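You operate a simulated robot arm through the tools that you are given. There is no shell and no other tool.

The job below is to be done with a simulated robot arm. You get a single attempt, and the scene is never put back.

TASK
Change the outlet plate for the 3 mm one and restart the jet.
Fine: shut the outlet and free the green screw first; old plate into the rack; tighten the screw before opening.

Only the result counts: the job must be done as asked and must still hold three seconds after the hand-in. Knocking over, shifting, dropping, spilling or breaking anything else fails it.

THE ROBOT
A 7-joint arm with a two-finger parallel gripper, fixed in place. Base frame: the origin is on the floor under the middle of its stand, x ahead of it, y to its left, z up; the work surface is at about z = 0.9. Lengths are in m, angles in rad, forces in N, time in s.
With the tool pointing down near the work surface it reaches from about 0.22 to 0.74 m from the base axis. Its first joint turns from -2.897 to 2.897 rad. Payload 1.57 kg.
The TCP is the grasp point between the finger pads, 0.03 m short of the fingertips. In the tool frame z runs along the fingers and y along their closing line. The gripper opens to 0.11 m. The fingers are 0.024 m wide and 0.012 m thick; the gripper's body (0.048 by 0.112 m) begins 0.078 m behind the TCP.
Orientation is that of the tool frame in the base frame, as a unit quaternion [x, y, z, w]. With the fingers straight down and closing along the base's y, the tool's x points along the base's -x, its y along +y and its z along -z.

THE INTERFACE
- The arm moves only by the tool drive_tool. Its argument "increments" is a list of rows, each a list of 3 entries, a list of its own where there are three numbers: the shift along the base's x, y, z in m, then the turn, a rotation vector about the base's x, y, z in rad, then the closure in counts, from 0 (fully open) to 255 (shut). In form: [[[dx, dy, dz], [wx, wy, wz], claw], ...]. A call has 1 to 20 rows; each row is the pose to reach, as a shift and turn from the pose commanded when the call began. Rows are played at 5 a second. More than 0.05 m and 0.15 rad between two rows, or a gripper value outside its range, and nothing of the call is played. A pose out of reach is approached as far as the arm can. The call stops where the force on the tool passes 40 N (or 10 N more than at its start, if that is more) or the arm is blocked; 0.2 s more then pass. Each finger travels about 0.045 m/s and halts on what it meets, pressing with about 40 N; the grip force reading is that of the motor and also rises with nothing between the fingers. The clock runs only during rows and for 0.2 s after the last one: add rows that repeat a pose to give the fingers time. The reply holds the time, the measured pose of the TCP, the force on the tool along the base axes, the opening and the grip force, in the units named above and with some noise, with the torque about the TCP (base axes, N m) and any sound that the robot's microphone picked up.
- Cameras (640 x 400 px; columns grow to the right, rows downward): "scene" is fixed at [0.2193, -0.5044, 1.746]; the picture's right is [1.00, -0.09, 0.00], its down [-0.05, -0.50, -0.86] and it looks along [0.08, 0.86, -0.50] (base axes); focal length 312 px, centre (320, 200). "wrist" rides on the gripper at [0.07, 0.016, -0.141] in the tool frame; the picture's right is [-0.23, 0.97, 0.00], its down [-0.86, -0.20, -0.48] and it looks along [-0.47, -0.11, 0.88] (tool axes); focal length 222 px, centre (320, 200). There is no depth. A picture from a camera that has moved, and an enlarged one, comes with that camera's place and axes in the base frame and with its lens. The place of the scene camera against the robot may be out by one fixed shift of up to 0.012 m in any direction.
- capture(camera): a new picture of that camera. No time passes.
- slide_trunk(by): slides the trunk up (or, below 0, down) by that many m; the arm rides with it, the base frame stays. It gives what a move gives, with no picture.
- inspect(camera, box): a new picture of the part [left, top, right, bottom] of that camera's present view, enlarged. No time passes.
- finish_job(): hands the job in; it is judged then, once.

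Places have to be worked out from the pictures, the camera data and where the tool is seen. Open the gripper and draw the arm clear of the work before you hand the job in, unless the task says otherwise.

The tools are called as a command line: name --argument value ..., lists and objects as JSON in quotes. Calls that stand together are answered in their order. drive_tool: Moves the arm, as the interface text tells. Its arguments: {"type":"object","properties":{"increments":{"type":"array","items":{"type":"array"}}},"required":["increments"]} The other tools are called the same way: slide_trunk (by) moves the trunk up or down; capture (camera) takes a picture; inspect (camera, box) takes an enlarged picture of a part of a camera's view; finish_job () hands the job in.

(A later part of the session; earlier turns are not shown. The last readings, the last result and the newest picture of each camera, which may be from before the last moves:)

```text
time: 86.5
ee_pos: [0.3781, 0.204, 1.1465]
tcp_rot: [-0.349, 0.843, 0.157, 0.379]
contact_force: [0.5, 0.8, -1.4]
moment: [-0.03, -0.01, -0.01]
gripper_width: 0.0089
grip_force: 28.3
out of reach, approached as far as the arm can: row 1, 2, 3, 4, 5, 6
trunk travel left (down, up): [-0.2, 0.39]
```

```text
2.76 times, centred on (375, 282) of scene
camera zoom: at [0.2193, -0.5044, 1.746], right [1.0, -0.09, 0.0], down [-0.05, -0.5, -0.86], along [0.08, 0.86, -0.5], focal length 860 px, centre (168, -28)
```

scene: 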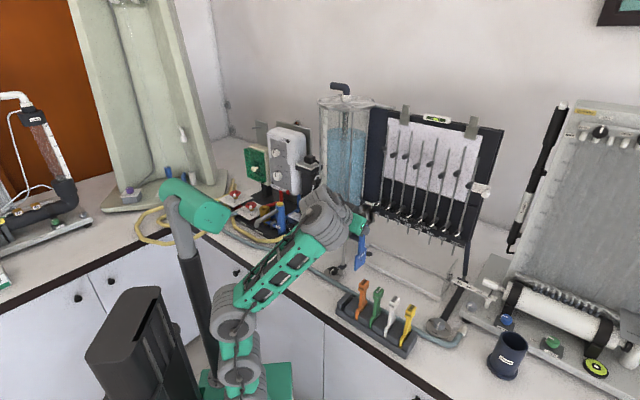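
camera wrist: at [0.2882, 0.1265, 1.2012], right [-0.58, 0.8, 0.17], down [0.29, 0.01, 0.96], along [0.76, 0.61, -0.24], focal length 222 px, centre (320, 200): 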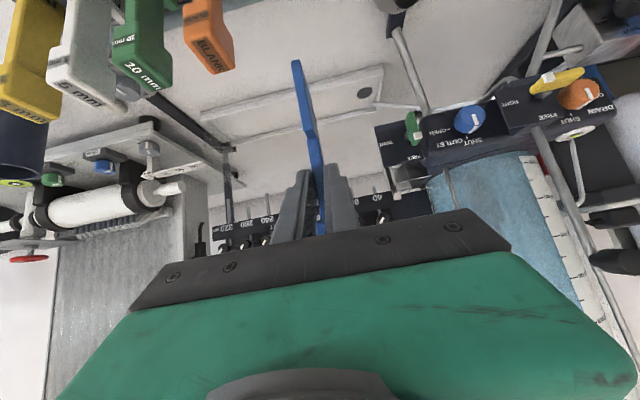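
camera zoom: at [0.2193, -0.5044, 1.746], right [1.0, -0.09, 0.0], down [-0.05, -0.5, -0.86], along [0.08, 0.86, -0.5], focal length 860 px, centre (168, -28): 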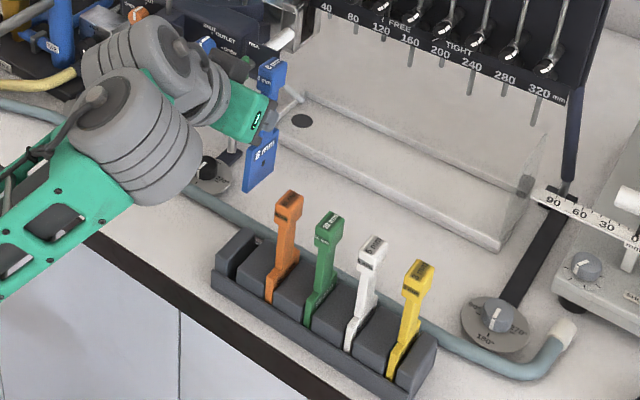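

capture --camera "scene"

```text
taken
```

scene: 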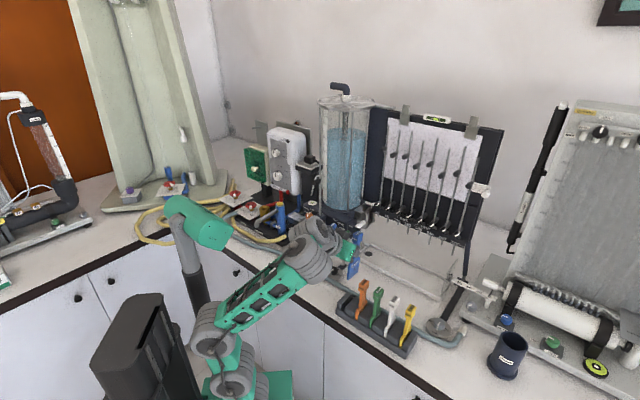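

The forearm is bent, not stretched, so I suspect the last joint (tool roll) is near its limit at this azimuth. I test in free air: a small roll about the tool axis plus a 3 cm rise.

drive_tool --increments '[[[0.0, 0.0, 0.01], [0.04, 0.04, -0.05], 255], [[0.0, 0.0, 0.03], [0.079, 0.08, -0.1], 255], [[0.0, 0.0, 0.03], [0.079, 0.08, -0.1], 255]]'

```text
time: 87.3
ee_pos: [0.3813, 0.2102, 1.1509]
tcp_rot: [-0.285, 0.867, 0.185, 0.364]
contact_force: [0.1, 0.9, -1.4]
moment: [0.0, 0.03, -0.02]
gripper_width: 0.0092
grip_force: 27.5
out of reach, approached as far as the arm can: row 1, 2, 3
trunk travel left (down, up): [-0.2, 0.39]
```

Rolling that way made no difference. I test the opposite roll (8° the other side of neutral), again asking for a 3 cm rise.

drive_tool --increments '[[[0.0, 0.0, 0.0], [-0.053, -0.053, 0.067], 255], [[0.0, 0.0, 0.015], [-0.105, -0.105, 0.133], 255], [[0.0, 0.0, 0.03], [-0.158, -0.158, 0.2], 255], [[0.0, 0.0, 0.03], [-0.158, -0.158, 0.2], 255]]'

```text
time: 88.3
ee_pos: [0.3725, 0.2145, 1.1533]
tcp_rot: [-0.397, 0.82, 0.138, 0.388]
contact_force: [0.3, 0.8, -1.2]
moment: [-0.01, 0.01, -0.04]
gripper_width: 0.0093
grip_force: 27.4
out of reach, approached as far as the arm can: row 2, 3, 4
trunk travel left (down, up): [-0.2, 0.39]
```

Neither roll direction helps, so the limit is elsewhere. I restore the neutral roll and probe the constraint with a small trunk lowering (plate bottom stays well above everything) followed by an upward command.

drive_tool --increments '[[[0.004, -0.008, 0.0], [0.04, 0.04, -0.05], 255], [[0.0095, -0.0135, 0.0], [0.079, 0.079, -0.1], 255], [[0.0095, -0.0135, 0.0], [0.079, 0.079, -0.1], 255]]'

capture --camera "wrist"

```text
time: 89.1
ee_pos: [0.3851, 0.2021, 1.145]
tcp_rot: [-0.348, 0.843, 0.158, 0.378]
contact_force: [-0.6, 0.0, -0.2]
moment: [-0.02, 0.01, -0.01]
gripper_width: 0.0095
grip_force: 27.3
out of reach, approached as far as the arm can: row 1, 2, 3
trunk travel left (down, up): [-0.2, 0.39]
```

```text
taken
camera wrist: at [0.2664, 0.1047, 1.187], right [-0.58, 0.8, 0.17], down [0.29, 0.01, 0.96], along [0.76, 0.61, -0.24], focal length 222 px, centre (320, 200)
```

wrist: 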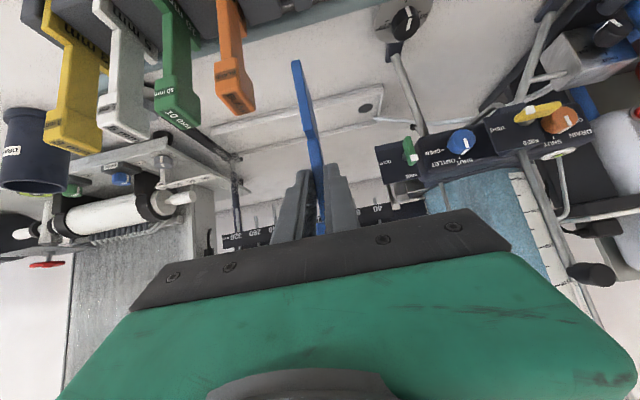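

drive_tool --increments '[[[0.0, 0.0, -0.015], [0, 0, 0], 255], [[0.0, 0.0, -0.03], [0, 0, 0], 255], [[0.0, 0.0, -0.03], [0, 0, 0], 255]]'

```text
time: 89.9
ee_pos: [0.3842, 0.2013, 1.1145]
tcp_rot: [-0.349, 0.843, 0.157, 0.378]
contact_force: [-0.5, 0.0, -0.1]
moment: [-0.02, 0.01, 0.01]
gripper_width: 0.0093
grip_force: 27.8
trunk travel left (down, up): [-0.2, 0.39]
```

Lowering relative to the trunk is fine, so the limit is an upper one here. I try moving back toward the slot at this lower relative height.

drive_tool --increments '[[[-0.008, -0.008, 0.0], [0, 0, 0], 255], [[-0.0165, -0.017, 0.0], [0, 0, 0], 255], [[-0.0234, -0.0244, 0.0], [0, 0, 0], 255], [[-0.0234, -0.0244, 0.0], [0, 0, 0], 255]]'

inspect --camera "scene" --box '[320, 210, 430, 355]'

```text
time: 90.9
ee_pos: [0.3633, 0.1772, 1.1135]
tcp_rot: [-0.348, 0.843, 0.158, 0.378]
contact_force: [1.3, 0.0, 0.0]
moment: [0.03, 0.01, -0.02]
gripper_width: 0.0094
grip_force: 27.5
trunk travel left (down, up): [-0.2, 0.39]
```

```text
2.76 times, centred on (375, 282) of scene
camera zoom: at [0.2193, -0.5044, 1.746], right [1.0, -0.09, 0.0], down [-0.05, -0.5, -0.86], along [0.08, 0.86, -0.5], focal length 860 px, centre (168, -28)
```

zoom: 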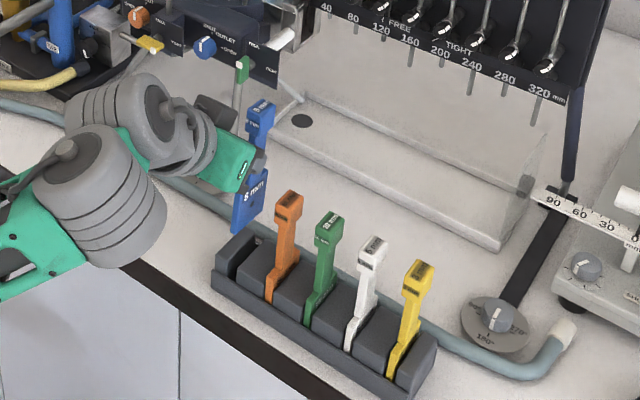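

That reached the spot above the slot. Now I check the plate's alignment with the slot from both cameras.

inspect --camera "wrist" --box '[210, 0, 390, 200]'

inspect --camera "scene" --box '[330, 240, 400, 330]'

```text
2.00 times, centred on (300, 100) of wrist
camera zoom: at [0.2438, 0.0807, 1.1545], right [-0.58, 0.8, 0.17], down [0.29, 0.01, 0.96], along [0.76, 0.61, -0.24], focal length 444 px, centre (360, 400)
```

zoom: 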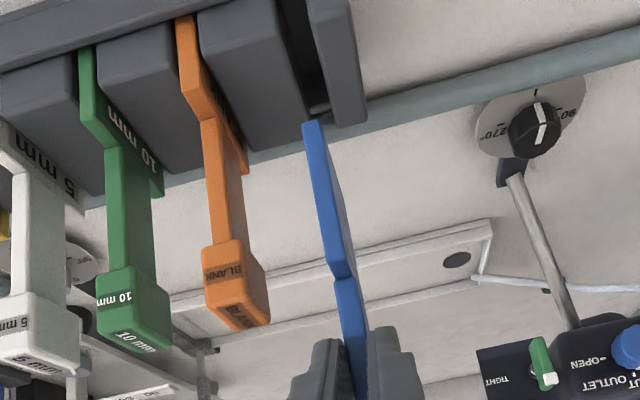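

```text
4.44 times, centred on (365, 285) of scene
camera zoom: at [0.2193, -0.5044, 1.746], right [1.0, -0.09, 0.0], down [-0.05, -0.5, -0.86], along [0.08, 0.86, -0.5], focal length 1386 px, centre (120, -178)
```

zoom: 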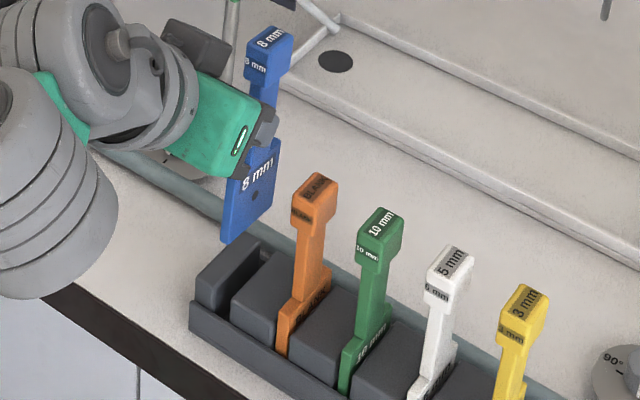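

The slot's centre line is at v≈0.130 and the plate front matches the neighbours' front line. I nudge 1.5 mm left, then lower by trunk 4 cm so the plate's bottom is just above the rack blocks.

drive_tool --increments '[[[-0.0017, 0.0003, 0.0], [0, 0, 0], 255], [[-0.0017, 0.0003, 0.0], [0, 0, 0], 255]]'

slide_trunk --by -0.035

inspect --camera "wrist" --box '[230, 0, 350, 120]'

inspect --camera "scene" --box '[340, 250, 390, 320]'

```text
time: 91.5
ee_pos: [0.3617, 0.1778, 1.1126]
tcp_rot: [-0.348, 0.843, 0.156, 0.378]
contact_force: [-0.6, 0.0, -1.4]
moment: [0.0, 0.01, -0.03]
gripper_width: 0.0092
grip_force: 27.9
out of reach, approached as far as the arm can: row 1, 2
trunk travel left (down, up): [-0.2, 0.39]
```

```text
time: 92.3
ee_pos: [0.3624, 0.1763, 1.0782]
tcp_rot: [-0.347, 0.844, 0.156, 0.378]
contact_force: [-0.3, -0.5, -1.0]
moment: [0.0, 0.01, -0.02]
gripper_width: 0.009
grip_force: 28.0
trunk travel left (down, up): [-0.165, 0.425]
```

```text
3.33 times, centred on (290, 60) of wrist
camera zoom: at [0.2438, 0.0808, 1.1195], right [-0.58, 0.8, 0.17], down [0.29, 0.01, 0.96], along [0.76, 0.61, -0.24], focal length 740 px, centre (420, 667)
```

zoom: 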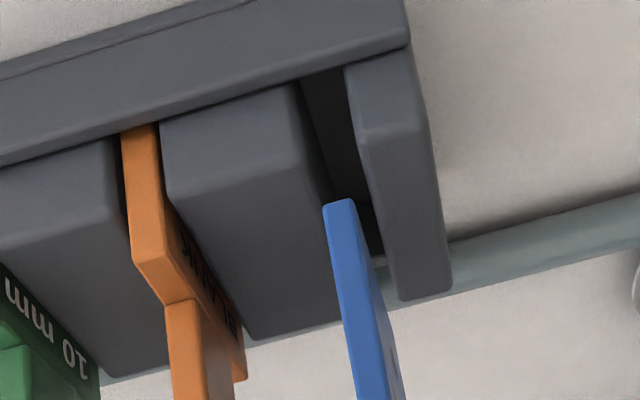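

```text
5.71 times, centred on (365, 285) of scene
camera zoom: at [0.2193, -0.5044, 1.746], right [1.0, -0.09, 0.0], down [-0.05, -0.5, -0.86], along [0.08, 0.86, -0.5], focal length 1781 px, centre (63, -286)
```

zoom: 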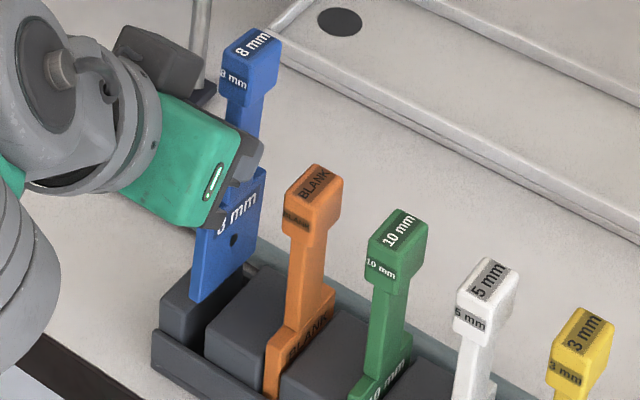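

Clear view: the plate end is ~1.5 mm right of the 12 mm slot's centre. I shift 1.5 mm left and lower 3 cm to start entering the slot.

drive_tool --increments '[[[-0.0011, 0.0011, 0.0], [0, 0, 0], 255], [[-0.0011, 0.0011, -0.008], [0, 0, 0], 255], [[-0.0011, 0.0011, -0.016], [0, 0, 0], 255], [[-0.0011, 0.0011, -0.024], [0, 0, 0], 255], [[-0.0011, 0.0011, -0.03], [0, 0, 0], 255]]'

inspect --camera "wrist" --box '[230, 0, 350, 120]'

inspect --camera "scene" --box '[340, 250, 390, 320]'

```text
time: 93.5
ee_pos: [0.3605, 0.1789, 1.047]
tcp_rot: [-0.349, 0.843, 0.157, 0.377]
contact_force: [0.6, -0.9, -1.0]
moment: [-0.03, -0.02, 0.0]
gripper_width: 0.0092
grip_force: 27.7
trunk travel left (down, up): [-0.165, 0.425]
```

```text
3.33 times, centred on (290, 60) of wrist
camera zoom: at [0.2426, 0.0817, 1.0894], right [-0.58, 0.8, 0.17], down [0.29, 0.01, 0.96], along [0.76, 0.61, -0.24], focal length 740 px, centre (420, 667)
```

zoom: 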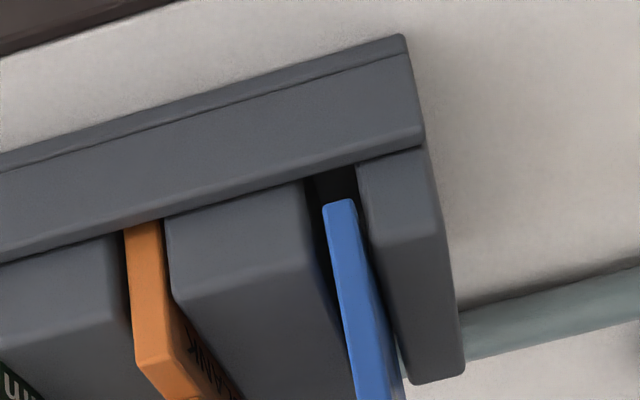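

```text
5.71 times, centred on (365, 285) of scene
camera zoom: at [0.2193, -0.5044, 1.746], right [1.0, -0.09, 0.0], down [-0.05, -0.5, -0.86], along [0.08, 0.86, -0.5], focal length 1781 px, centre (63, -286)
```

zoom: 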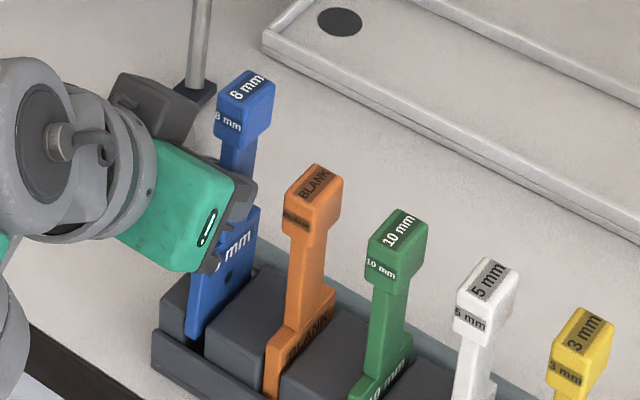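

The plate is entering the slot, well centred and no contact force. Lowering further until it seats.

drive_tool --increments '[[[0.0, 0.0, -0.008], [0, 0, 0], 255], [[0.0, 0.0, -0.016], [0, 0, 0], 255], [[0.0, 0.0, -0.024], [0, 0, 0], 255], [[0.0, 0.0, -0.029], [0, 0, 0], 255]]'

inspect --camera "scene" --box '[340, 250, 390, 320]'

```text
time: 94.5
ee_pos: [0.3672, 0.1781, 1.0125]
tcp_rot: [-0.345, 0.847, 0.161, 0.37]
contact_force: [4.7, 4.3, 18.1]
moment: [0.18, -0.21, 0.06]
gripper_width: 0.0095
grip_force: 27.6
trunk travel left (down, up): [-0.165, 0.425]
```

```text
5.71 times, centred on (365, 285) of scene
camera zoom: at [0.2193, -0.5044, 1.746], right [1.0, -0.09, 0.0], down [-0.05, -0.5, -0.86], along [0.08, 0.86, -0.5], focal length 1781 px, centre (63, -286)
```

zoom: 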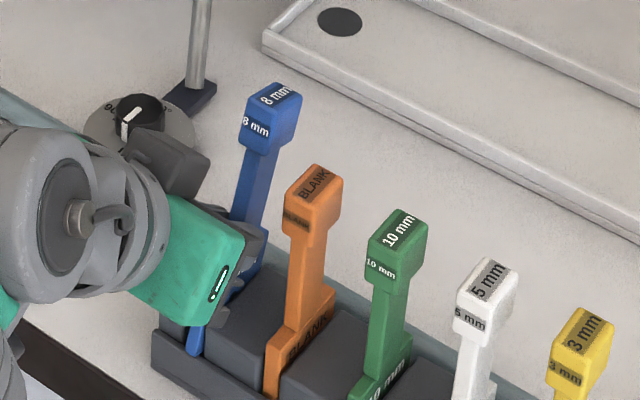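

Contact: 18 N up, and the plate tilted slightly backward in the grip. Let me look closely before continuing.

inspect --camera "wrist" --box '[230, 0, 390, 160]'

inspect --camera "scene" --box '[345, 255, 385, 320]'

```text
2.50 times, centred on (310, 80) of wrist
camera zoom: at [0.2485, 0.0809, 1.0556], right [-0.58, 0.8, 0.19], down [0.31, 0.0, 0.95], along [0.76, 0.6, -0.25], focal length 555 px, centre (345, 500)
```

zoom: 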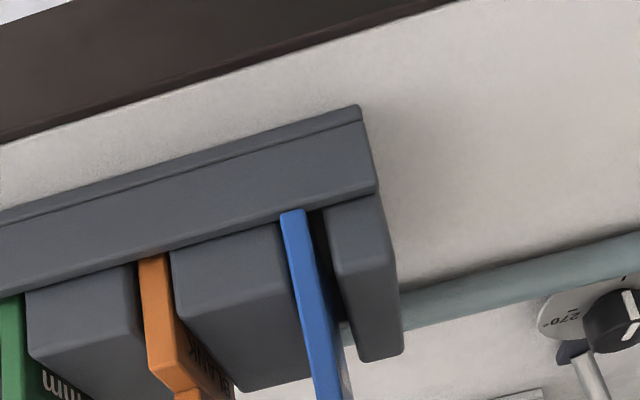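

```text
6.15 times, centred on (365, 288) of scene
camera zoom: at [0.2193, -0.5044, 1.746], right [1.0, -0.09, 0.0], down [-0.05, -0.5, -0.86], along [0.08, 0.86, -0.5], focal length 1918 px, centre (43, -338)
```

zoom: 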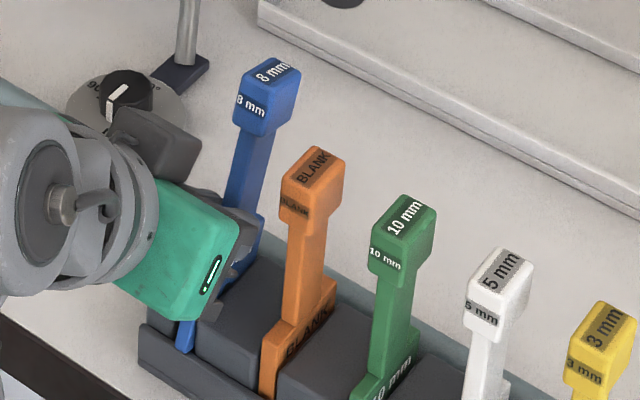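

The plate's front-bottom corner caught on the rack's front rim. I lift 1.8 cm, shift it ~8 mm toward the back, and check.

drive_tool --increments '[[[0.0, 0.0, 0.008], [0, 0, 0], 255], [[0.0, 0.0, 0.018], [0, 0, 0], 255], [[0.003, 0.003, 0.018], [0, 0, 0], 255], [[0.0057, 0.0057, 0.018], [0, 0, 0], 255], [[0.0057, 0.0057, 0.018], [0, 0, 0], 255]]'

inspect --camera "wrist" --box '[230, 0, 390, 160]'

inspect --camera "scene" --box '[345, 255, 385, 320]'

```text
time: 95.7
ee_pos: [0.3681, 0.1843, 1.0369]
tcp_rot: [-0.349, 0.843, 0.158, 0.378]
contact_force: [-0.3, 0.1, -0.4]
moment: [-0.03, 0.02, 0.03]
gripper_width: 0.0092
grip_force: 28.0
trunk travel left (down, up): [-0.165, 0.425]
```

```text
2.50 times, centred on (310, 80) of wrist
camera zoom: at [0.2484, 0.0875, 1.0785], right [-0.58, 0.8, 0.17], down [0.29, 0.01, 0.96], along [0.76, 0.61, -0.24], focal length 555 px, centre (345, 500)
```

zoom: 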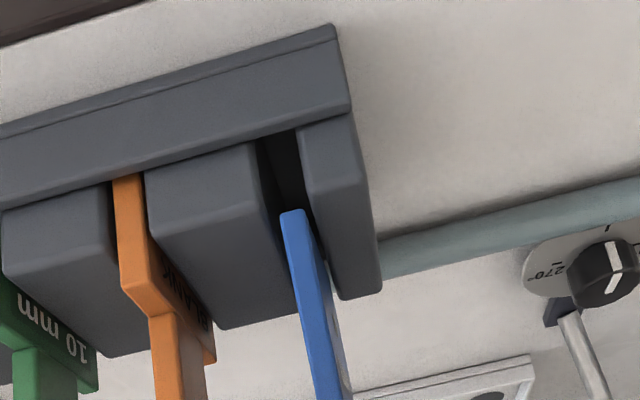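

```text
6.15 times, centred on (365, 288) of scene
camera zoom: at [0.2193, -0.5044, 1.746], right [1.0, -0.09, 0.0], down [-0.05, -0.5, -0.86], along [0.08, 0.86, -0.5], focal length 1918 px, centre (43, -338)
```

zoom: 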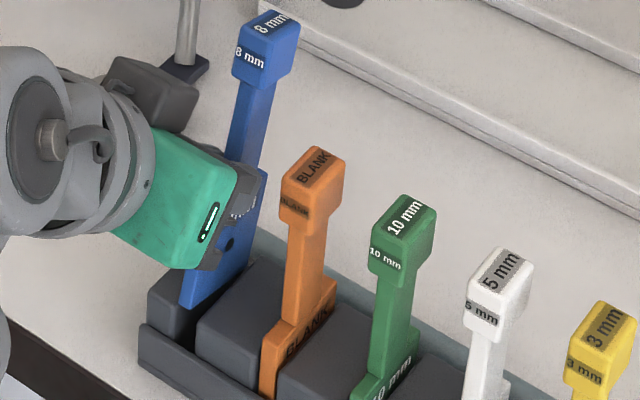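

inspect --camera "scene" --box '[355, 255, 395, 310]'

```text
7.27 times, centred on (375, 282) of scene
camera zoom: at [0.2193, -0.5044, 1.746], right [1.0, -0.09, 0.0], down [-0.05, -0.5, -0.86], along [0.08, 0.86, -0.5], focal length 2267 px, centre (-80, -400)
```

zoom: 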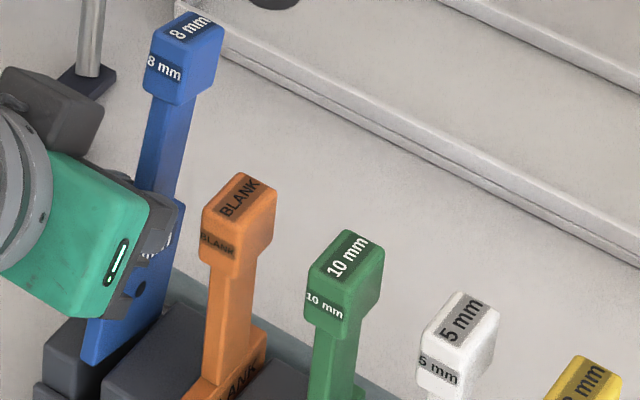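

The plate leans back ~7°. I shift 6 mm further back so the bottom clears the rim, lower 1.2 cm and check.

drive_tool --increments '[[[0.0043, 0.0043, 0.0], [0, 0, 0], 255], [[0.0043, 0.0043, -0.006], [0, 0, 0], 255], [[0.0043, 0.0043, -0.012], [0, 0, 0], 255], [[0.0043, 0.0043, -0.012], [0, 0, 0], 255]]'

inspect --camera "wrist" --box '[230, 0, 350, 120]'

inspect --camera "scene" --box '[340, 255, 390, 320]'

```text
time: 96.7
ee_pos: [0.371, 0.188, 1.0244]
tcp_rot: [-0.348, 0.844, 0.156, 0.378]
contact_force: [-0.5, 0.2, -0.9]
moment: [0.01, 0.01, -0.01]
gripper_width: 0.0088
grip_force: 27.3
trunk travel left (down, up): [-0.165, 0.425]
```

```text
3.33 times, centred on (290, 60) of wrist
camera zoom: at [0.2529, 0.0917, 1.0664], right [-0.58, 0.8, 0.17], down [0.29, 0.01, 0.96], along [0.76, 0.61, -0.24], focal length 740 px, centre (420, 667)
```

zoom: 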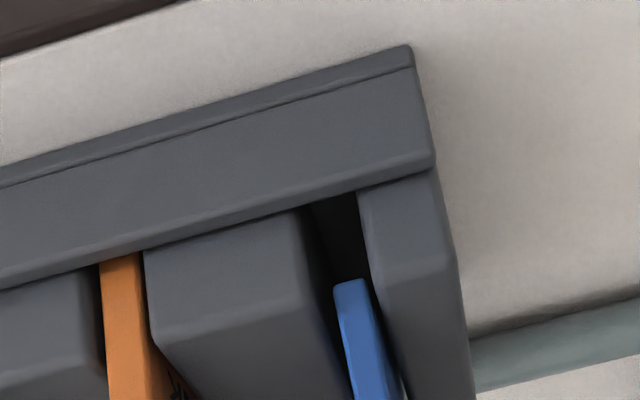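

```text
6.15 times, centred on (365, 288) of scene
camera zoom: at [0.2193, -0.5044, 1.746], right [1.0, -0.09, 0.0], down [-0.05, -0.5, -0.86], along [0.08, 0.86, -0.5], focal length 1918 px, centre (43, -338)
```

zoom: 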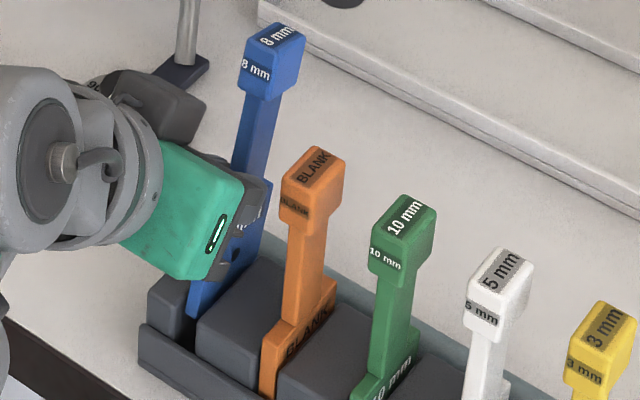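

Now the front-bottom is clearly behind the rim. Lowering another 1.1 cm gently.

drive_tool --increments '[[[0.0, 0.0, -0.004], [0, 0, 0], 255], [[0.0, 0.0, -0.008], [0, 0, 0], 255], [[0.0, 0.0, -0.011], [0, 0, 0], 255], [[0.0, 0.0, -0.011], [0, 0, 0], 255]]'

inspect --camera "wrist" --box '[230, 0, 350, 120]'

inspect --camera "scene" --box '[340, 255, 390, 320]'

```text
time: 97.7
ee_pos: [0.3723, 0.1877, 1.0136]
tcp_rot: [-0.349, 0.843, 0.158, 0.378]
contact_force: [-3.3, -3.2, 1.7]
moment: [-0.24, 0.18, -0.03]
gripper_width: 0.0092
grip_force: 27.7
trunk travel left (down, up): [-0.165, 0.425]
```

```text
3.33 times, centred on (290, 60) of wrist
camera zoom: at [0.2528, 0.0914, 1.0553], right [-0.58, 0.8, 0.17], down [0.29, 0.01, 0.96], along [0.76, 0.61, -0.24], focal length 740 px, centre (420, 667)
```

zoom: 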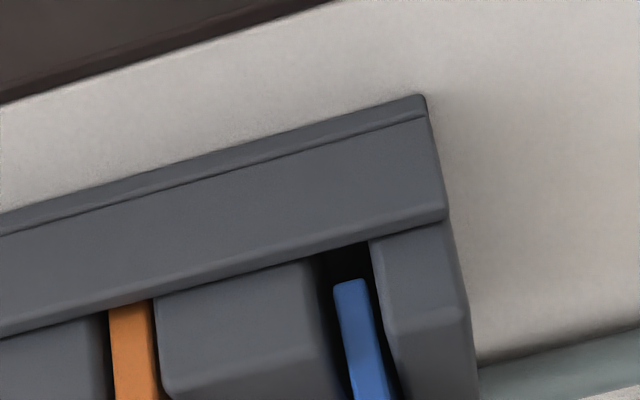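

```text
6.15 times, centred on (365, 288) of scene
camera zoom: at [0.2193, -0.5044, 1.746], right [1.0, -0.09, 0.0], down [-0.05, -0.5, -0.86], along [0.08, 0.86, -0.5], focal length 1918 px, centre (43, -338)
```

zoom: 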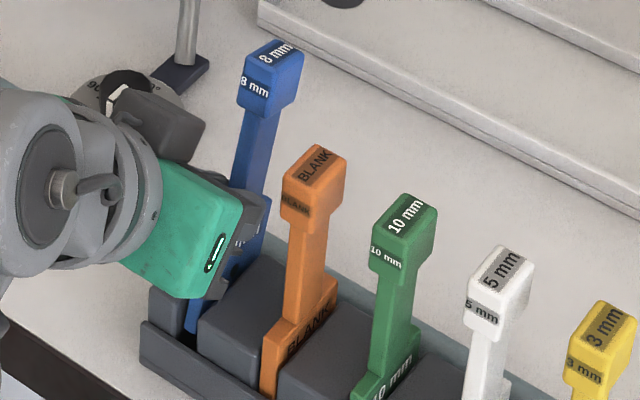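

The plate had slid further up in the grip when it caught; its label is still ~26 mm above the neighbours' level and leaning back. It's now inside the slot, so I lower while drawing the top forward to bring it upright – half the way first.

drive_tool --increments '[[[-0.002, -0.002, -0.003], [0, 0, 0], 255], [[-0.004, -0.004, -0.007], [0, 0, 0], 255], [[-0.006, -0.006, -0.011], [0, 0, 0], 255], [[-0.0065, -0.0065, -0.014], [0, 0, 0], 255]]'

inspect --camera "wrist" --box '[230, 0, 350, 120]'

inspect --camera "scene" --box '[340, 255, 390, 320]'

```text
time: 98.7
ee_pos: [0.3717, 0.1853, 0.9862]
tcp_rot: [-0.349, 0.848, 0.17, 0.36]
contact_force: [-2.0, -0.3, 21.4]
moment: [0.56, -0.45, 0.05]
gripper_width: 0.0094
grip_force: 27.8
trunk travel left (down, up): [-0.165, 0.425]
```

```text
3.33 times, centred on (290, 60) of wrist
camera zoom: at [0.255, 0.0865, 1.0321], right [-0.58, 0.79, 0.2], down [0.33, 0.01, 0.94], along [0.74, 0.62, -0.26], focal length 740 px, centre (420, 667)
```

zoom: 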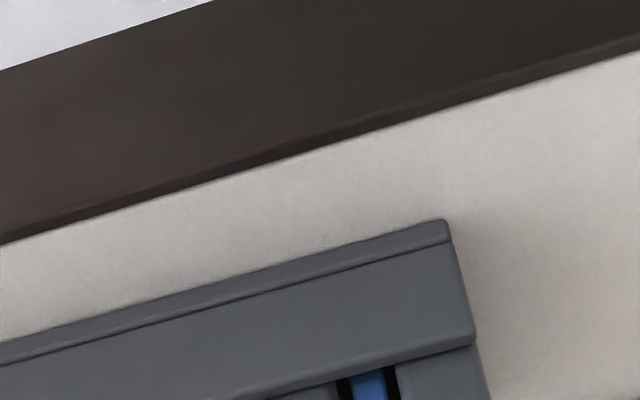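

```text
6.15 times, centred on (365, 288) of scene
camera zoom: at [0.2193, -0.5044, 1.746], right [1.0, -0.09, 0.0], down [-0.05, -0.5, -0.86], along [0.08, 0.86, -0.5], focal length 1918 px, centre (43, -338)
```

zoom: 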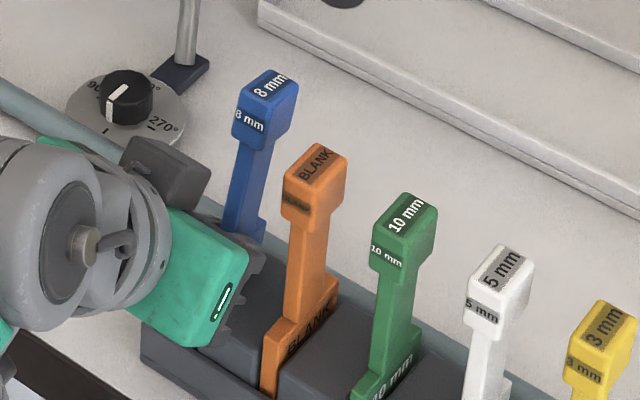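

The label is now only ~8 mm high but the plate leans back ~10°; its base is inside the slot behind the rim, and the fingertips are at block-top level (that's the 21 N). I ease up 4 mm and open slightly so the plate can drop and settle.

drive_tool --increments '[[[-0.003, -0.003, 0.004], [0, 0, 0], 255], [[-0.003, -0.003, 0.004], [0, 0, 0], 255]]'

inspect --camera "scene" --box '[340, 255, 390, 320]'

```text
time: 99.3
ee_pos: [0.369, 0.1825, 0.9867]
tcp_rot: [-0.348, 0.851, 0.171, 0.354]
contact_force: [1.1, 1.4, -0.8]
moment: [0.07, -0.07, -0.01]
gripper_width: 0.0092
grip_force: 27.7
trunk travel left (down, up): [-0.165, 0.425]
```

```text
6.15 times, centred on (365, 288) of scene
camera zoom: at [0.2193, -0.5044, 1.746], right [1.0, -0.09, 0.0], down [-0.05, -0.5, -0.86], along [0.08, 0.86, -0.5], focal length 1918 px, centre (43, -338)
```

zoom: 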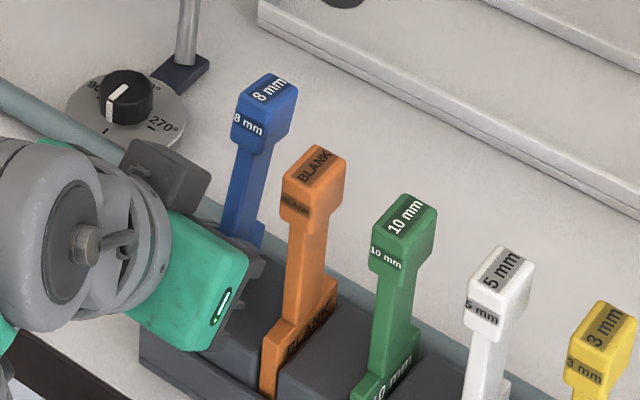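

Force is gone now. I draw the stem ~1 cm toward the robot at the same height to bring the plate upright.

drive_tool --increments '[[[-0.002, -0.002, 0.0], [0, 0, 0], 255], [[-0.0045, -0.0045, 0.0], [0, 0, 0], 255], [[-0.0071, -0.0071, 0.0], [0, 0, 0], 255], [[-0.0071, -0.0071, 0.0], [0, 0, 0], 255]]'

inspect --camera "scene" --box '[340, 255, 390, 320]'

inspect --camera "wrist" --box '[230, 0, 350, 120]'

```text
time: 100.3
ee_pos: [0.3646, 0.1736, 0.9844]
tcp_rot: [-0.346, 0.852, 0.176, 0.351]
contact_force: [1.2, 11.1, 10.2]
moment: [0.89, -0.44, 0.2]
gripper_width: 0.0093
grip_force: 27.5
trunk travel left (down, up): [-0.165, 0.425]
```

```text
6.15 times, centred on (365, 288) of scene
camera zoom: at [0.2193, -0.5044, 1.746], right [1.0, -0.09, 0.0], down [-0.05, -0.5, -0.86], along [0.08, 0.86, -0.5], focal length 1918 px, centre (43, -338)
```

zoom: 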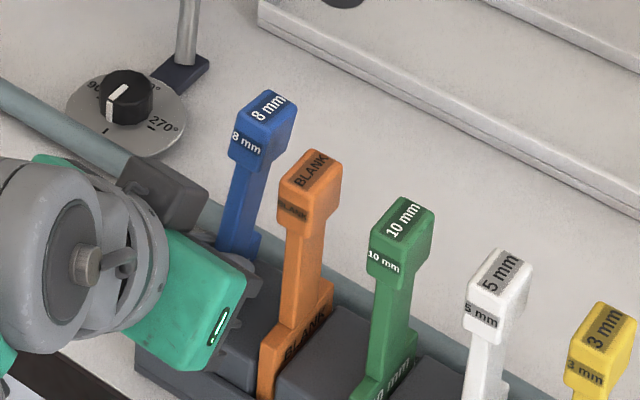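

```text
3.33 times, centred on (290, 60) of wrist
camera zoom: at [0.251, 0.0753, 1.0325], right [-0.58, 0.79, 0.22], down [0.35, 0.0, 0.93], along [0.74, 0.62, -0.28], focal length 740 px, centre (420, 667)
```

zoom: 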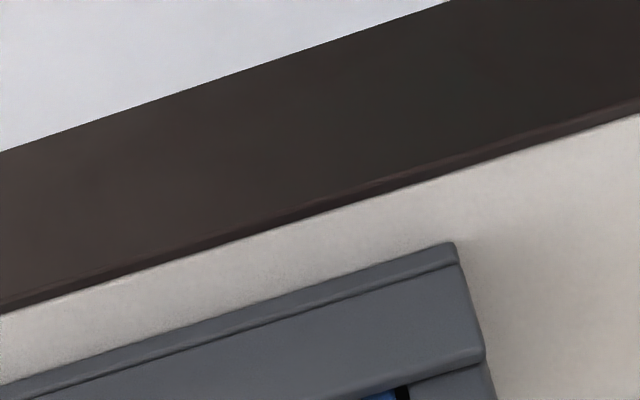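

The left end of the rack was tugged a few mm – the plate's front corner is sitting on the rim, so I stop pulling. I lift 1.2 cm to unload the rack and look again.

drive_tool --increments '[[[0.002, 0.002, 0.003], [0, 0, 0], 255], [[0.004, 0.004, 0.008], [0, 0, 0], 255], [[0.004, 0.004, 0.014], [0, 0, 0], 255], [[0.004, 0.004, 0.014], [0, 0, 0], 255]]'

inspect --camera "scene" --box '[320, 250, 430, 355]'

inspect --camera "wrist" --box '[230, 0, 350, 120]'

```text
time: 101.3
ee_pos: [0.3652, 0.1743, 1.0098]
tcp_rot: [-0.345, 0.849, 0.164, 0.366]
contact_force: [2.0, -3.4, -0.6]
moment: [-0.32, -0.08, -0.15]
gripper_width: 0.0094
grip_force: 27.6
trunk travel left (down, up): [-0.165, 0.425]
```

```text
3.81 times, centred on (375, 302) of scene
camera zoom: at [0.2193, -0.5044, 1.746], right [1.0, -0.09, 0.0], down [-0.05, -0.5, -0.86], along [0.08, 0.86, -0.5], focal length 1188 px, centre (110, -190)
```

zoom: 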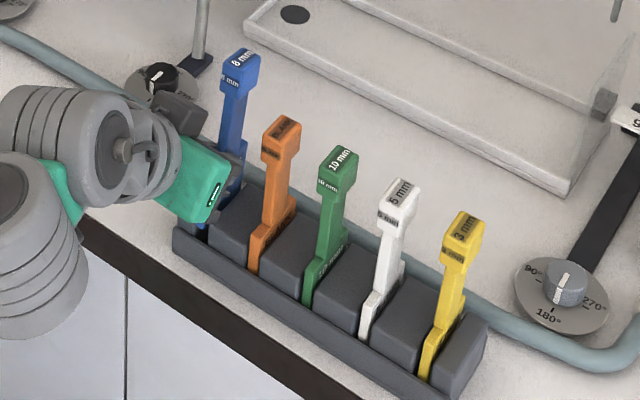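

```text
3.33 times, centred on (290, 60) of wrist
camera zoom: at [0.2475, 0.0784, 1.0536], right [-0.58, 0.79, 0.19], down [0.32, 0.0, 0.95], along [0.75, 0.61, -0.26], focal length 740 px, centre (420, 667)
```

zoom: 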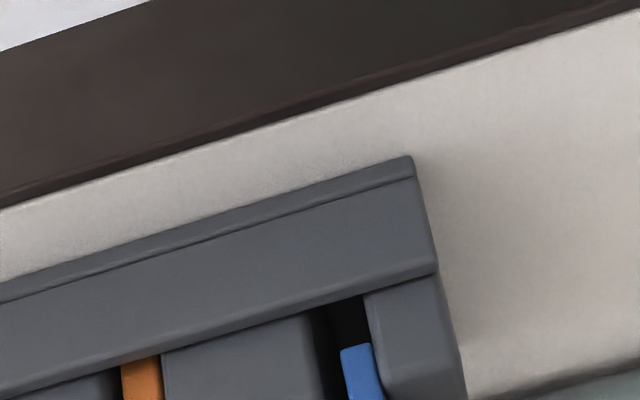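

I compare the rack position to the earlier picture using the identical crop.

inspect --camera "scene" --box '[320, 270, 430, 355]'

inspect --camera "scene" --box '[320, 260, 480, 360]'

```text
4.71 times, centred on (375, 312) of scene
camera zoom: at [0.2193, -0.5044, 1.746], right [1.0, -0.09, 0.0], down [-0.05, -0.5, -0.86], along [0.08, 0.86, -0.5], focal length 1467 px, centre (61, -329)
```

zoom: 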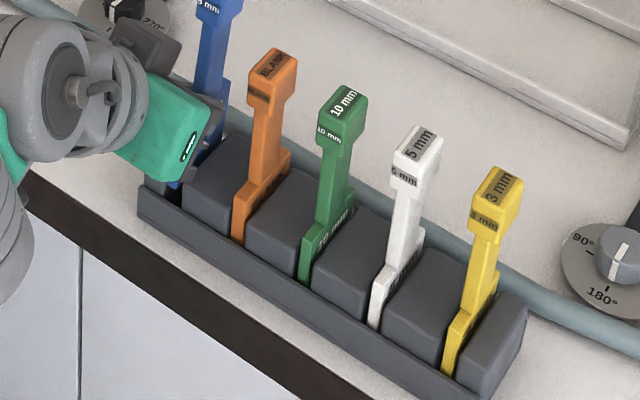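

```text
4.00 times, centred on (400, 310) of scene
camera zoom: at [0.2193, -0.5044, 1.746], right [1.0, -0.09, 0.0], down [-0.05, -0.5, -0.86], along [0.08, 0.86, -0.5], focal length 1247 px, centre (0, -240)
```

zoom: 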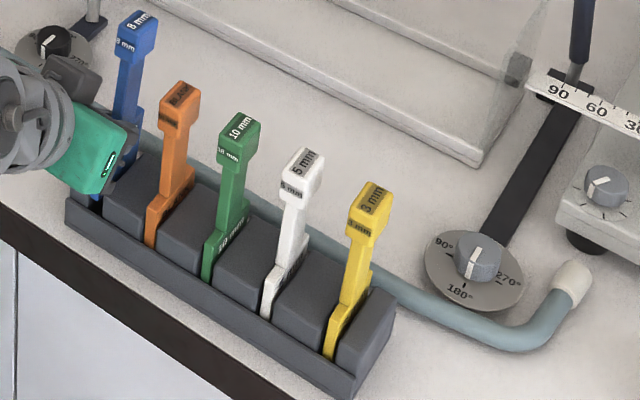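

The rack as a whole has been tugged about 1 cm (mostly to the right). I'll set it back afterwards. First seat the plate: raise 5 mm, shift 4 mm right to recentre in the slot and 14 mm back so the front corner clears the rim.

drive_tool --increments '[[[0.001, -0.001, 0.005], [0, 0, 0], 255], [[0.0028, -0.0028, 0.006], [0, 0, 0], 255], [[0.008, 0.002, 0.006], [0, 0, 0], 255], [[0.0127, 0.0071, 0.006], [0, 0, 0], 255], [[0.0127, 0.0071, 0.006], [0, 0, 0], 255]]'

inspect --camera "wrist" --box '[230, 0, 350, 120]'

inspect --camera "scene" --box '[320, 250, 430, 355]'

```text
time: 102.5
ee_pos: [0.371, 0.1835, 1.0244]
tcp_rot: [-0.35, 0.842, 0.157, 0.379]
contact_force: [-0.4, 0.4, -0.9]
moment: [-0.04, 0.01, -0.01]
gripper_width: 0.0093
grip_force: 27.6
trunk travel left (down, up): [-0.165, 0.425]
```

```text
3.33 times, centred on (290, 60) of wrist
camera zoom: at [0.2524, 0.0865, 1.0658], right [-0.58, 0.8, 0.17], down [0.29, 0.01, 0.96], along [0.76, 0.61, -0.24], focal length 740 px, centre (420, 667)
```

zoom: 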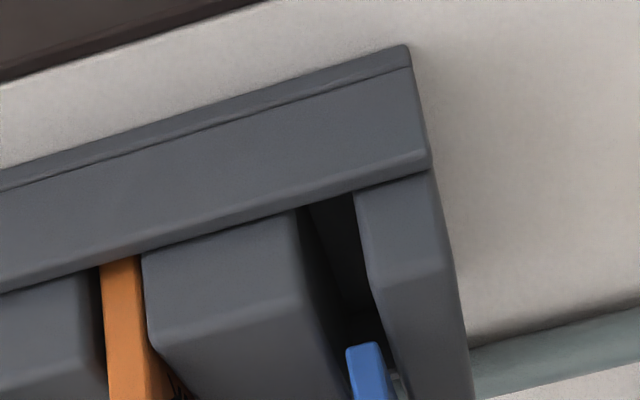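

```text
3.81 times, centred on (375, 302) of scene
camera zoom: at [0.2193, -0.5044, 1.746], right [1.0, -0.09, 0.0], down [-0.05, -0.5, -0.86], along [0.08, 0.86, -0.5], focal length 1188 px, centre (110, -190)
```

zoom: 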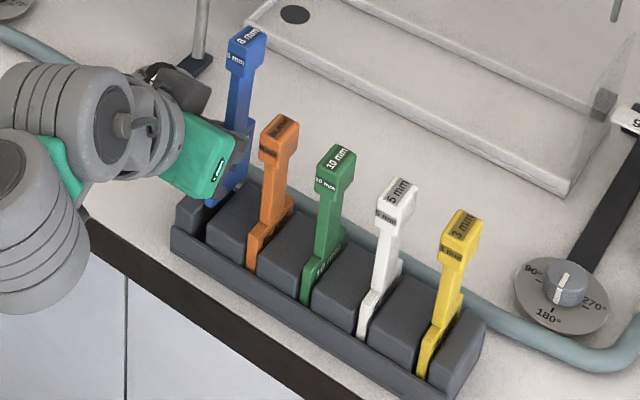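

The plate bottom is now at block-top level, ~8 mm behind the rim and roughly centred. Small correction (3 mm forward, 1.3 mm right), then lower 2 cm and check.

drive_tool --increments '[[[-0.0012, -0.003, 0.0], [0, 0, 0], 255], [[-0.0012, -0.003, -0.006], [0, 0, 0], 255], [[-0.0012, -0.003, -0.012], [0, 0, 0], 255], [[-0.0012, -0.003, -0.018], [0, 0, 0], 255], [[-0.0012, -0.003, -0.018], [0, 0, 0], 255]]'

inspect --camera "wrist" --box '[230, 0, 350, 120]'

inspect --camera "scene" --box '[320, 250, 430, 355]'

```text
time: 103.7
ee_pos: [0.3729, 0.1779, 1.0023]
tcp_rot: [-0.346, 0.846, 0.16, 0.373]
contact_force: [-3.1, -1.4, 20.6]
moment: [0.59, -0.45, 0.07]
gripper_width: 0.0094
grip_force: 27.4
trunk travel left (down, up): [-0.165, 0.425]
```

```text
3.33 times, centred on (290, 60) of wrist
camera zoom: at [0.2553, 0.0824, 1.0447], right [-0.58, 0.8, 0.18], down [0.3, 0.0, 0.95], along [0.76, 0.61, -0.24], focal length 740 px, centre (420, 667)
```

zoom: 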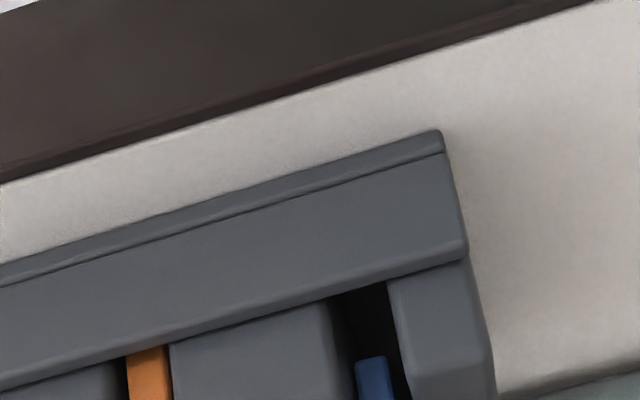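

```text
3.81 times, centred on (375, 302) of scene
camera zoom: at [0.2193, -0.5044, 1.746], right [1.0, -0.09, 0.0], down [-0.05, -0.5, -0.86], along [0.08, 0.86, -0.5], focal length 1188 px, centre (110, -190)
```

zoom: 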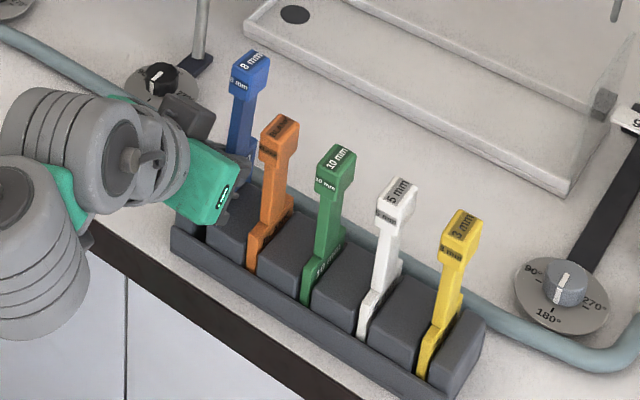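

Contact again (20 N) – by re-triangulating the rack (block tops z≈0.954, rims z≈0.926) I find the plate's rear corner is now on the back rim; its front is ~14 mm behind the front rim. I lift 8 mm and move 12 mm forward.

drive_tool --increments '[[[0.0, 0.0, 0.006], [0, 0, 0], 255], [[0.0, 0.0, 0.012], [0, 0, 0], 255], [[-0.004, -0.004, 0.012], [0, 0, 0], 255], [[-0.0085, -0.0085, 0.012], [0, 0, 0], 255], [[-0.0085, -0.0085, 0.012], [0, 0, 0], 255]]'

inspect --camera "wrist" --box '[230, 0, 350, 120]'

inspect --camera "scene" --box '[340, 255, 390, 320]'

```text
time: 104.9
ee_pos: [0.3645, 0.1722, 1.0137]
tcp_rot: [-0.347, 0.846, 0.162, 0.37]
contact_force: [0.6, 0.1, -1.4]
moment: [0.01, 0.02, 0.02]
gripper_width: 0.0088
grip_force: 28.0
trunk travel left (down, up): [-0.165, 0.425]
```

```text
3.33 times, centred on (290, 60) of wrist
camera zoom: at [0.2474, 0.0748, 1.0563], right [-0.58, 0.79, 0.18], down [0.31, 0.0, 0.95], along [0.75, 0.61, -0.25], focal length 740 px, centre (420, 667)
```

zoom: 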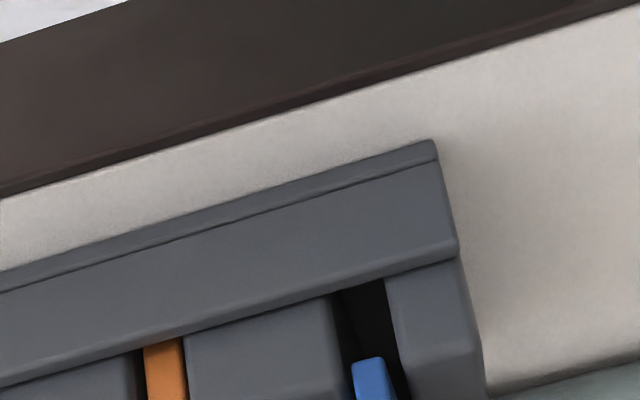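

```text
6.15 times, centred on (365, 288) of scene
camera zoom: at [0.2193, -0.5044, 1.746], right [1.0, -0.09, 0.0], down [-0.05, -0.5, -0.86], along [0.08, 0.86, -0.5], focal length 1918 px, centre (43, -338)
```

zoom: 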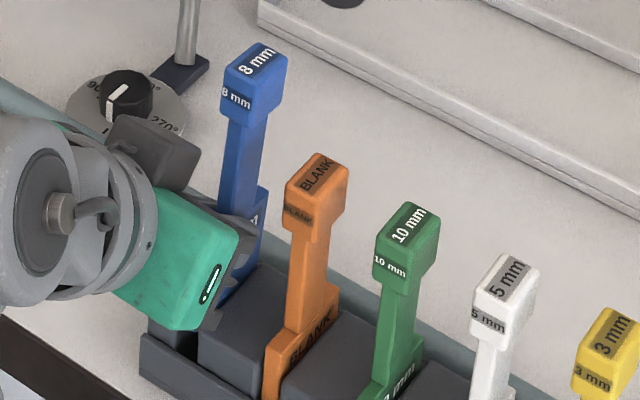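

Now the front corner is right at the rim's inner edge; I move 2 mm back and lower 1.6 cm, watching the force.

drive_tool --increments '[[[0.0014, 0.0014, 0.0], [0, 0, 0], 255], [[0.0014, 0.0014, -0.005], [0, 0, 0], 255], [[0.0014, 0.0014, -0.01], [0, 0, 0], 255], [[0.0014, 0.0014, -0.015], [0, 0, 0], 255]]'

inspect --camera "wrist" --box '[230, 0, 350, 120]'

inspect --camera "scene" --box '[340, 255, 390, 320]'

```text
time: 105.9
ee_pos: [0.3706, 0.1712, 0.9896]
tcp_rot: [-0.342, 0.851, 0.167, 0.361]
contact_force: [-1.9, 1.5, -0.7]
moment: [0.08, 0.11, 0.09]
gripper_width: 0.0092
grip_force: 28.2
trunk travel left (down, up): [-0.165, 0.425]
```

```text
3.33 times, centred on (290, 60) of wrist
camera zoom: at [0.2546, 0.0742, 1.0347], right [-0.57, 0.8, 0.2], down [0.33, 0.0, 0.94], along [0.75, 0.6, -0.27], focal length 740 px, centre (420, 667)
```

zoom: 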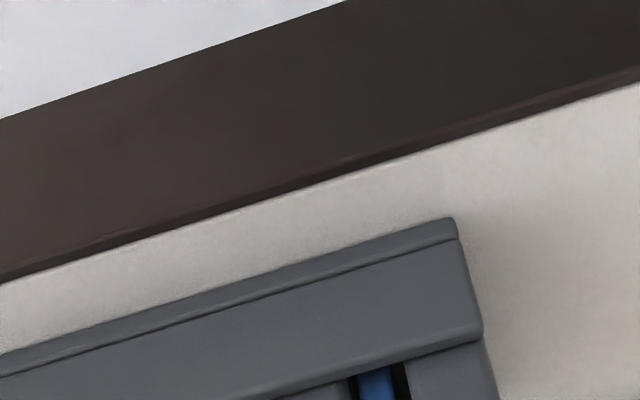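

```text
6.15 times, centred on (365, 288) of scene
camera zoom: at [0.2193, -0.5044, 1.746], right [1.0, -0.09, 0.0], down [-0.05, -0.5, -0.86], along [0.08, 0.86, -0.5], focal length 1918 px, centre (43, -338)
```

zoom: 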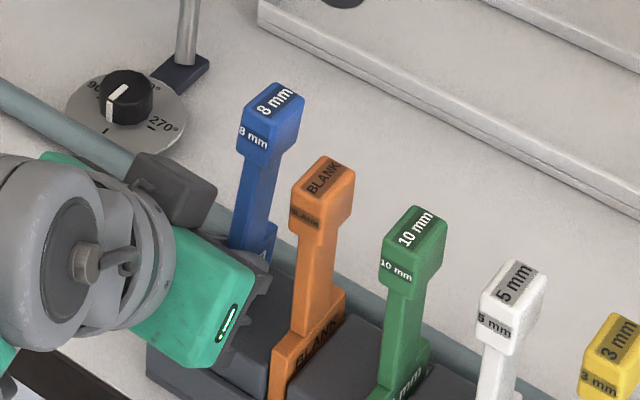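

The plate is now inside both rims (label only ~7 mm high, leaning ~10°, no force), though the rack crept ~4 mm more as the arm deviated near its lower limit. I open the fingers to let the plate settle.

drive_tool --increments '[[[0, 0, 0], [0, 0, 0], 225], [[0, 0, 0], [0, 0, 0], 205], [[0, 0, 0], [0, 0, 0], 205]]'

inspect --camera "scene" --box '[340, 255, 390, 320]'

inspect --camera "scene" --box '[320, 260, 480, 360]'

```text
time: 106.7
ee_pos: [0.3708, 0.1736, 0.9893]
tcp_rot: [-0.345, 0.851, 0.168, 0.359]
contact_force: [-0.1, 0.2, -0.7]
moment: [-0.02, 0.01, 0.02]
gripper_width: 0.0213
grip_force: 0.1
trunk travel left (down, up): [-0.165, 0.425]
```

```text
6.15 times, centred on (365, 288) of scene
camera zoom: at [0.2193, -0.5044, 1.746], right [1.0, -0.09, 0.0], down [-0.05, -0.5, -0.86], along [0.08, 0.86, -0.5], focal length 1918 px, centre (43, -338)
```

zoom: 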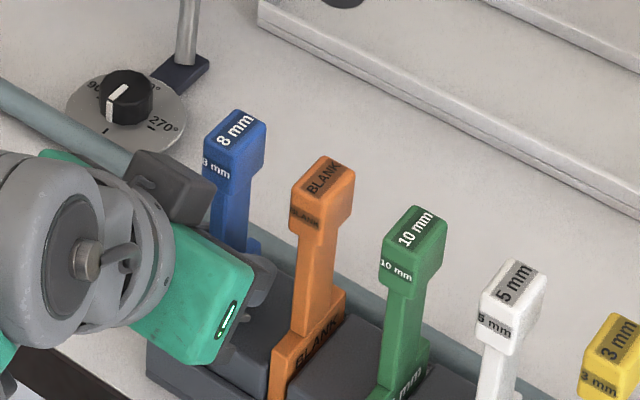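

```text
4.00 times, centred on (400, 310) of scene
camera zoom: at [0.2193, -0.5044, 1.746], right [1.0, -0.09, 0.0], down [-0.05, -0.5, -0.86], along [0.08, 0.86, -0.5], focal length 1247 px, centre (0, -240)
```

zoom: 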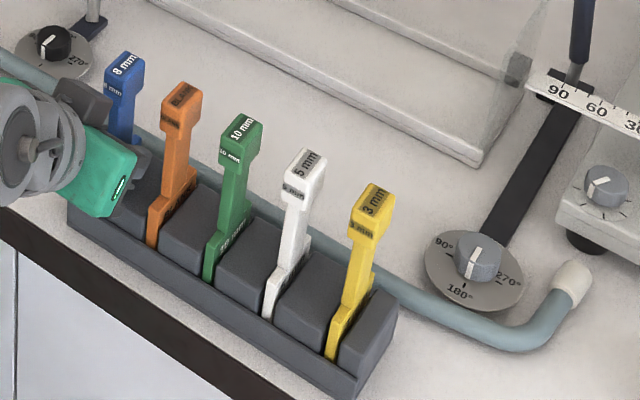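

The old 8 mm plate has settled upright in the rack's free slot, in line with the others. I open a bit more and retreat along the tool axis.

drive_tool --increments '[[[0, 0, 0], [0, 0, 0], 188], [[-0.0075, -0.008, 0.0102], [0, 0, 0], 188], [[-0.015, -0.016, 0.0205], [0, 0, 0], 188], [[-0.0225, -0.024, 0.031], [0, 0, 0], 188], [[-0.03, -0.032, 0.041], [0, 0, 0], 188], [[-0.0375, -0.04, 0.052], [0, 0, 0], 188]]'

inspect --camera "scene" --box '[320, 260, 480, 360]'

capture --camera "scene"

```text
time: 108.1
ee_pos: [0.3544, 0.1554, 1.017]
tcp_rot: [-0.343, 0.848, 0.165, 0.37]
contact_force: [0.1, -0.1, 0.0]
moment: [0.03, -0.01, 0.0]
gripper_width: 0.0292
grip_force: 0.0
out of reach, approached as far as the arm can: row 4, 5, 6
trunk travel left (down, up): [-0.165, 0.425]
```

```text
4.00 times, centred on (400, 310) of scene
camera zoom: at [0.2193, -0.5044, 1.746], right [1.0, -0.09, 0.0], down [-0.05, -0.5, -0.86], along [0.08, 0.86, -0.5], focal length 1247 px, centre (0, -240)
```

zoom: 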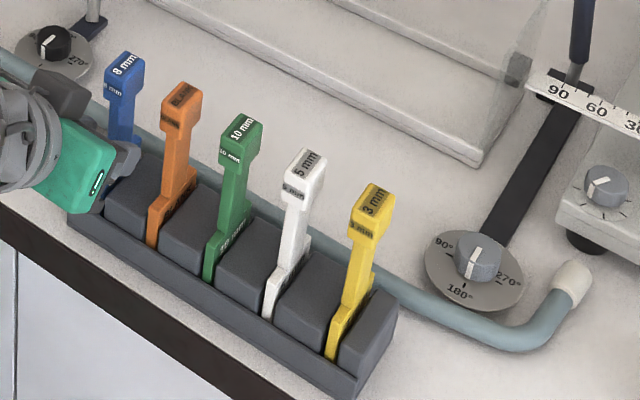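

```text
taken
```

scene: 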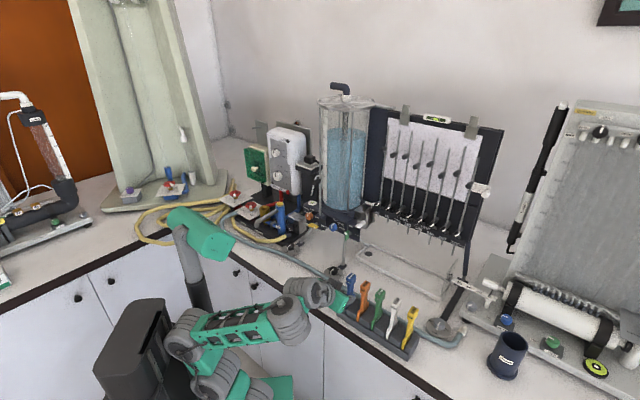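

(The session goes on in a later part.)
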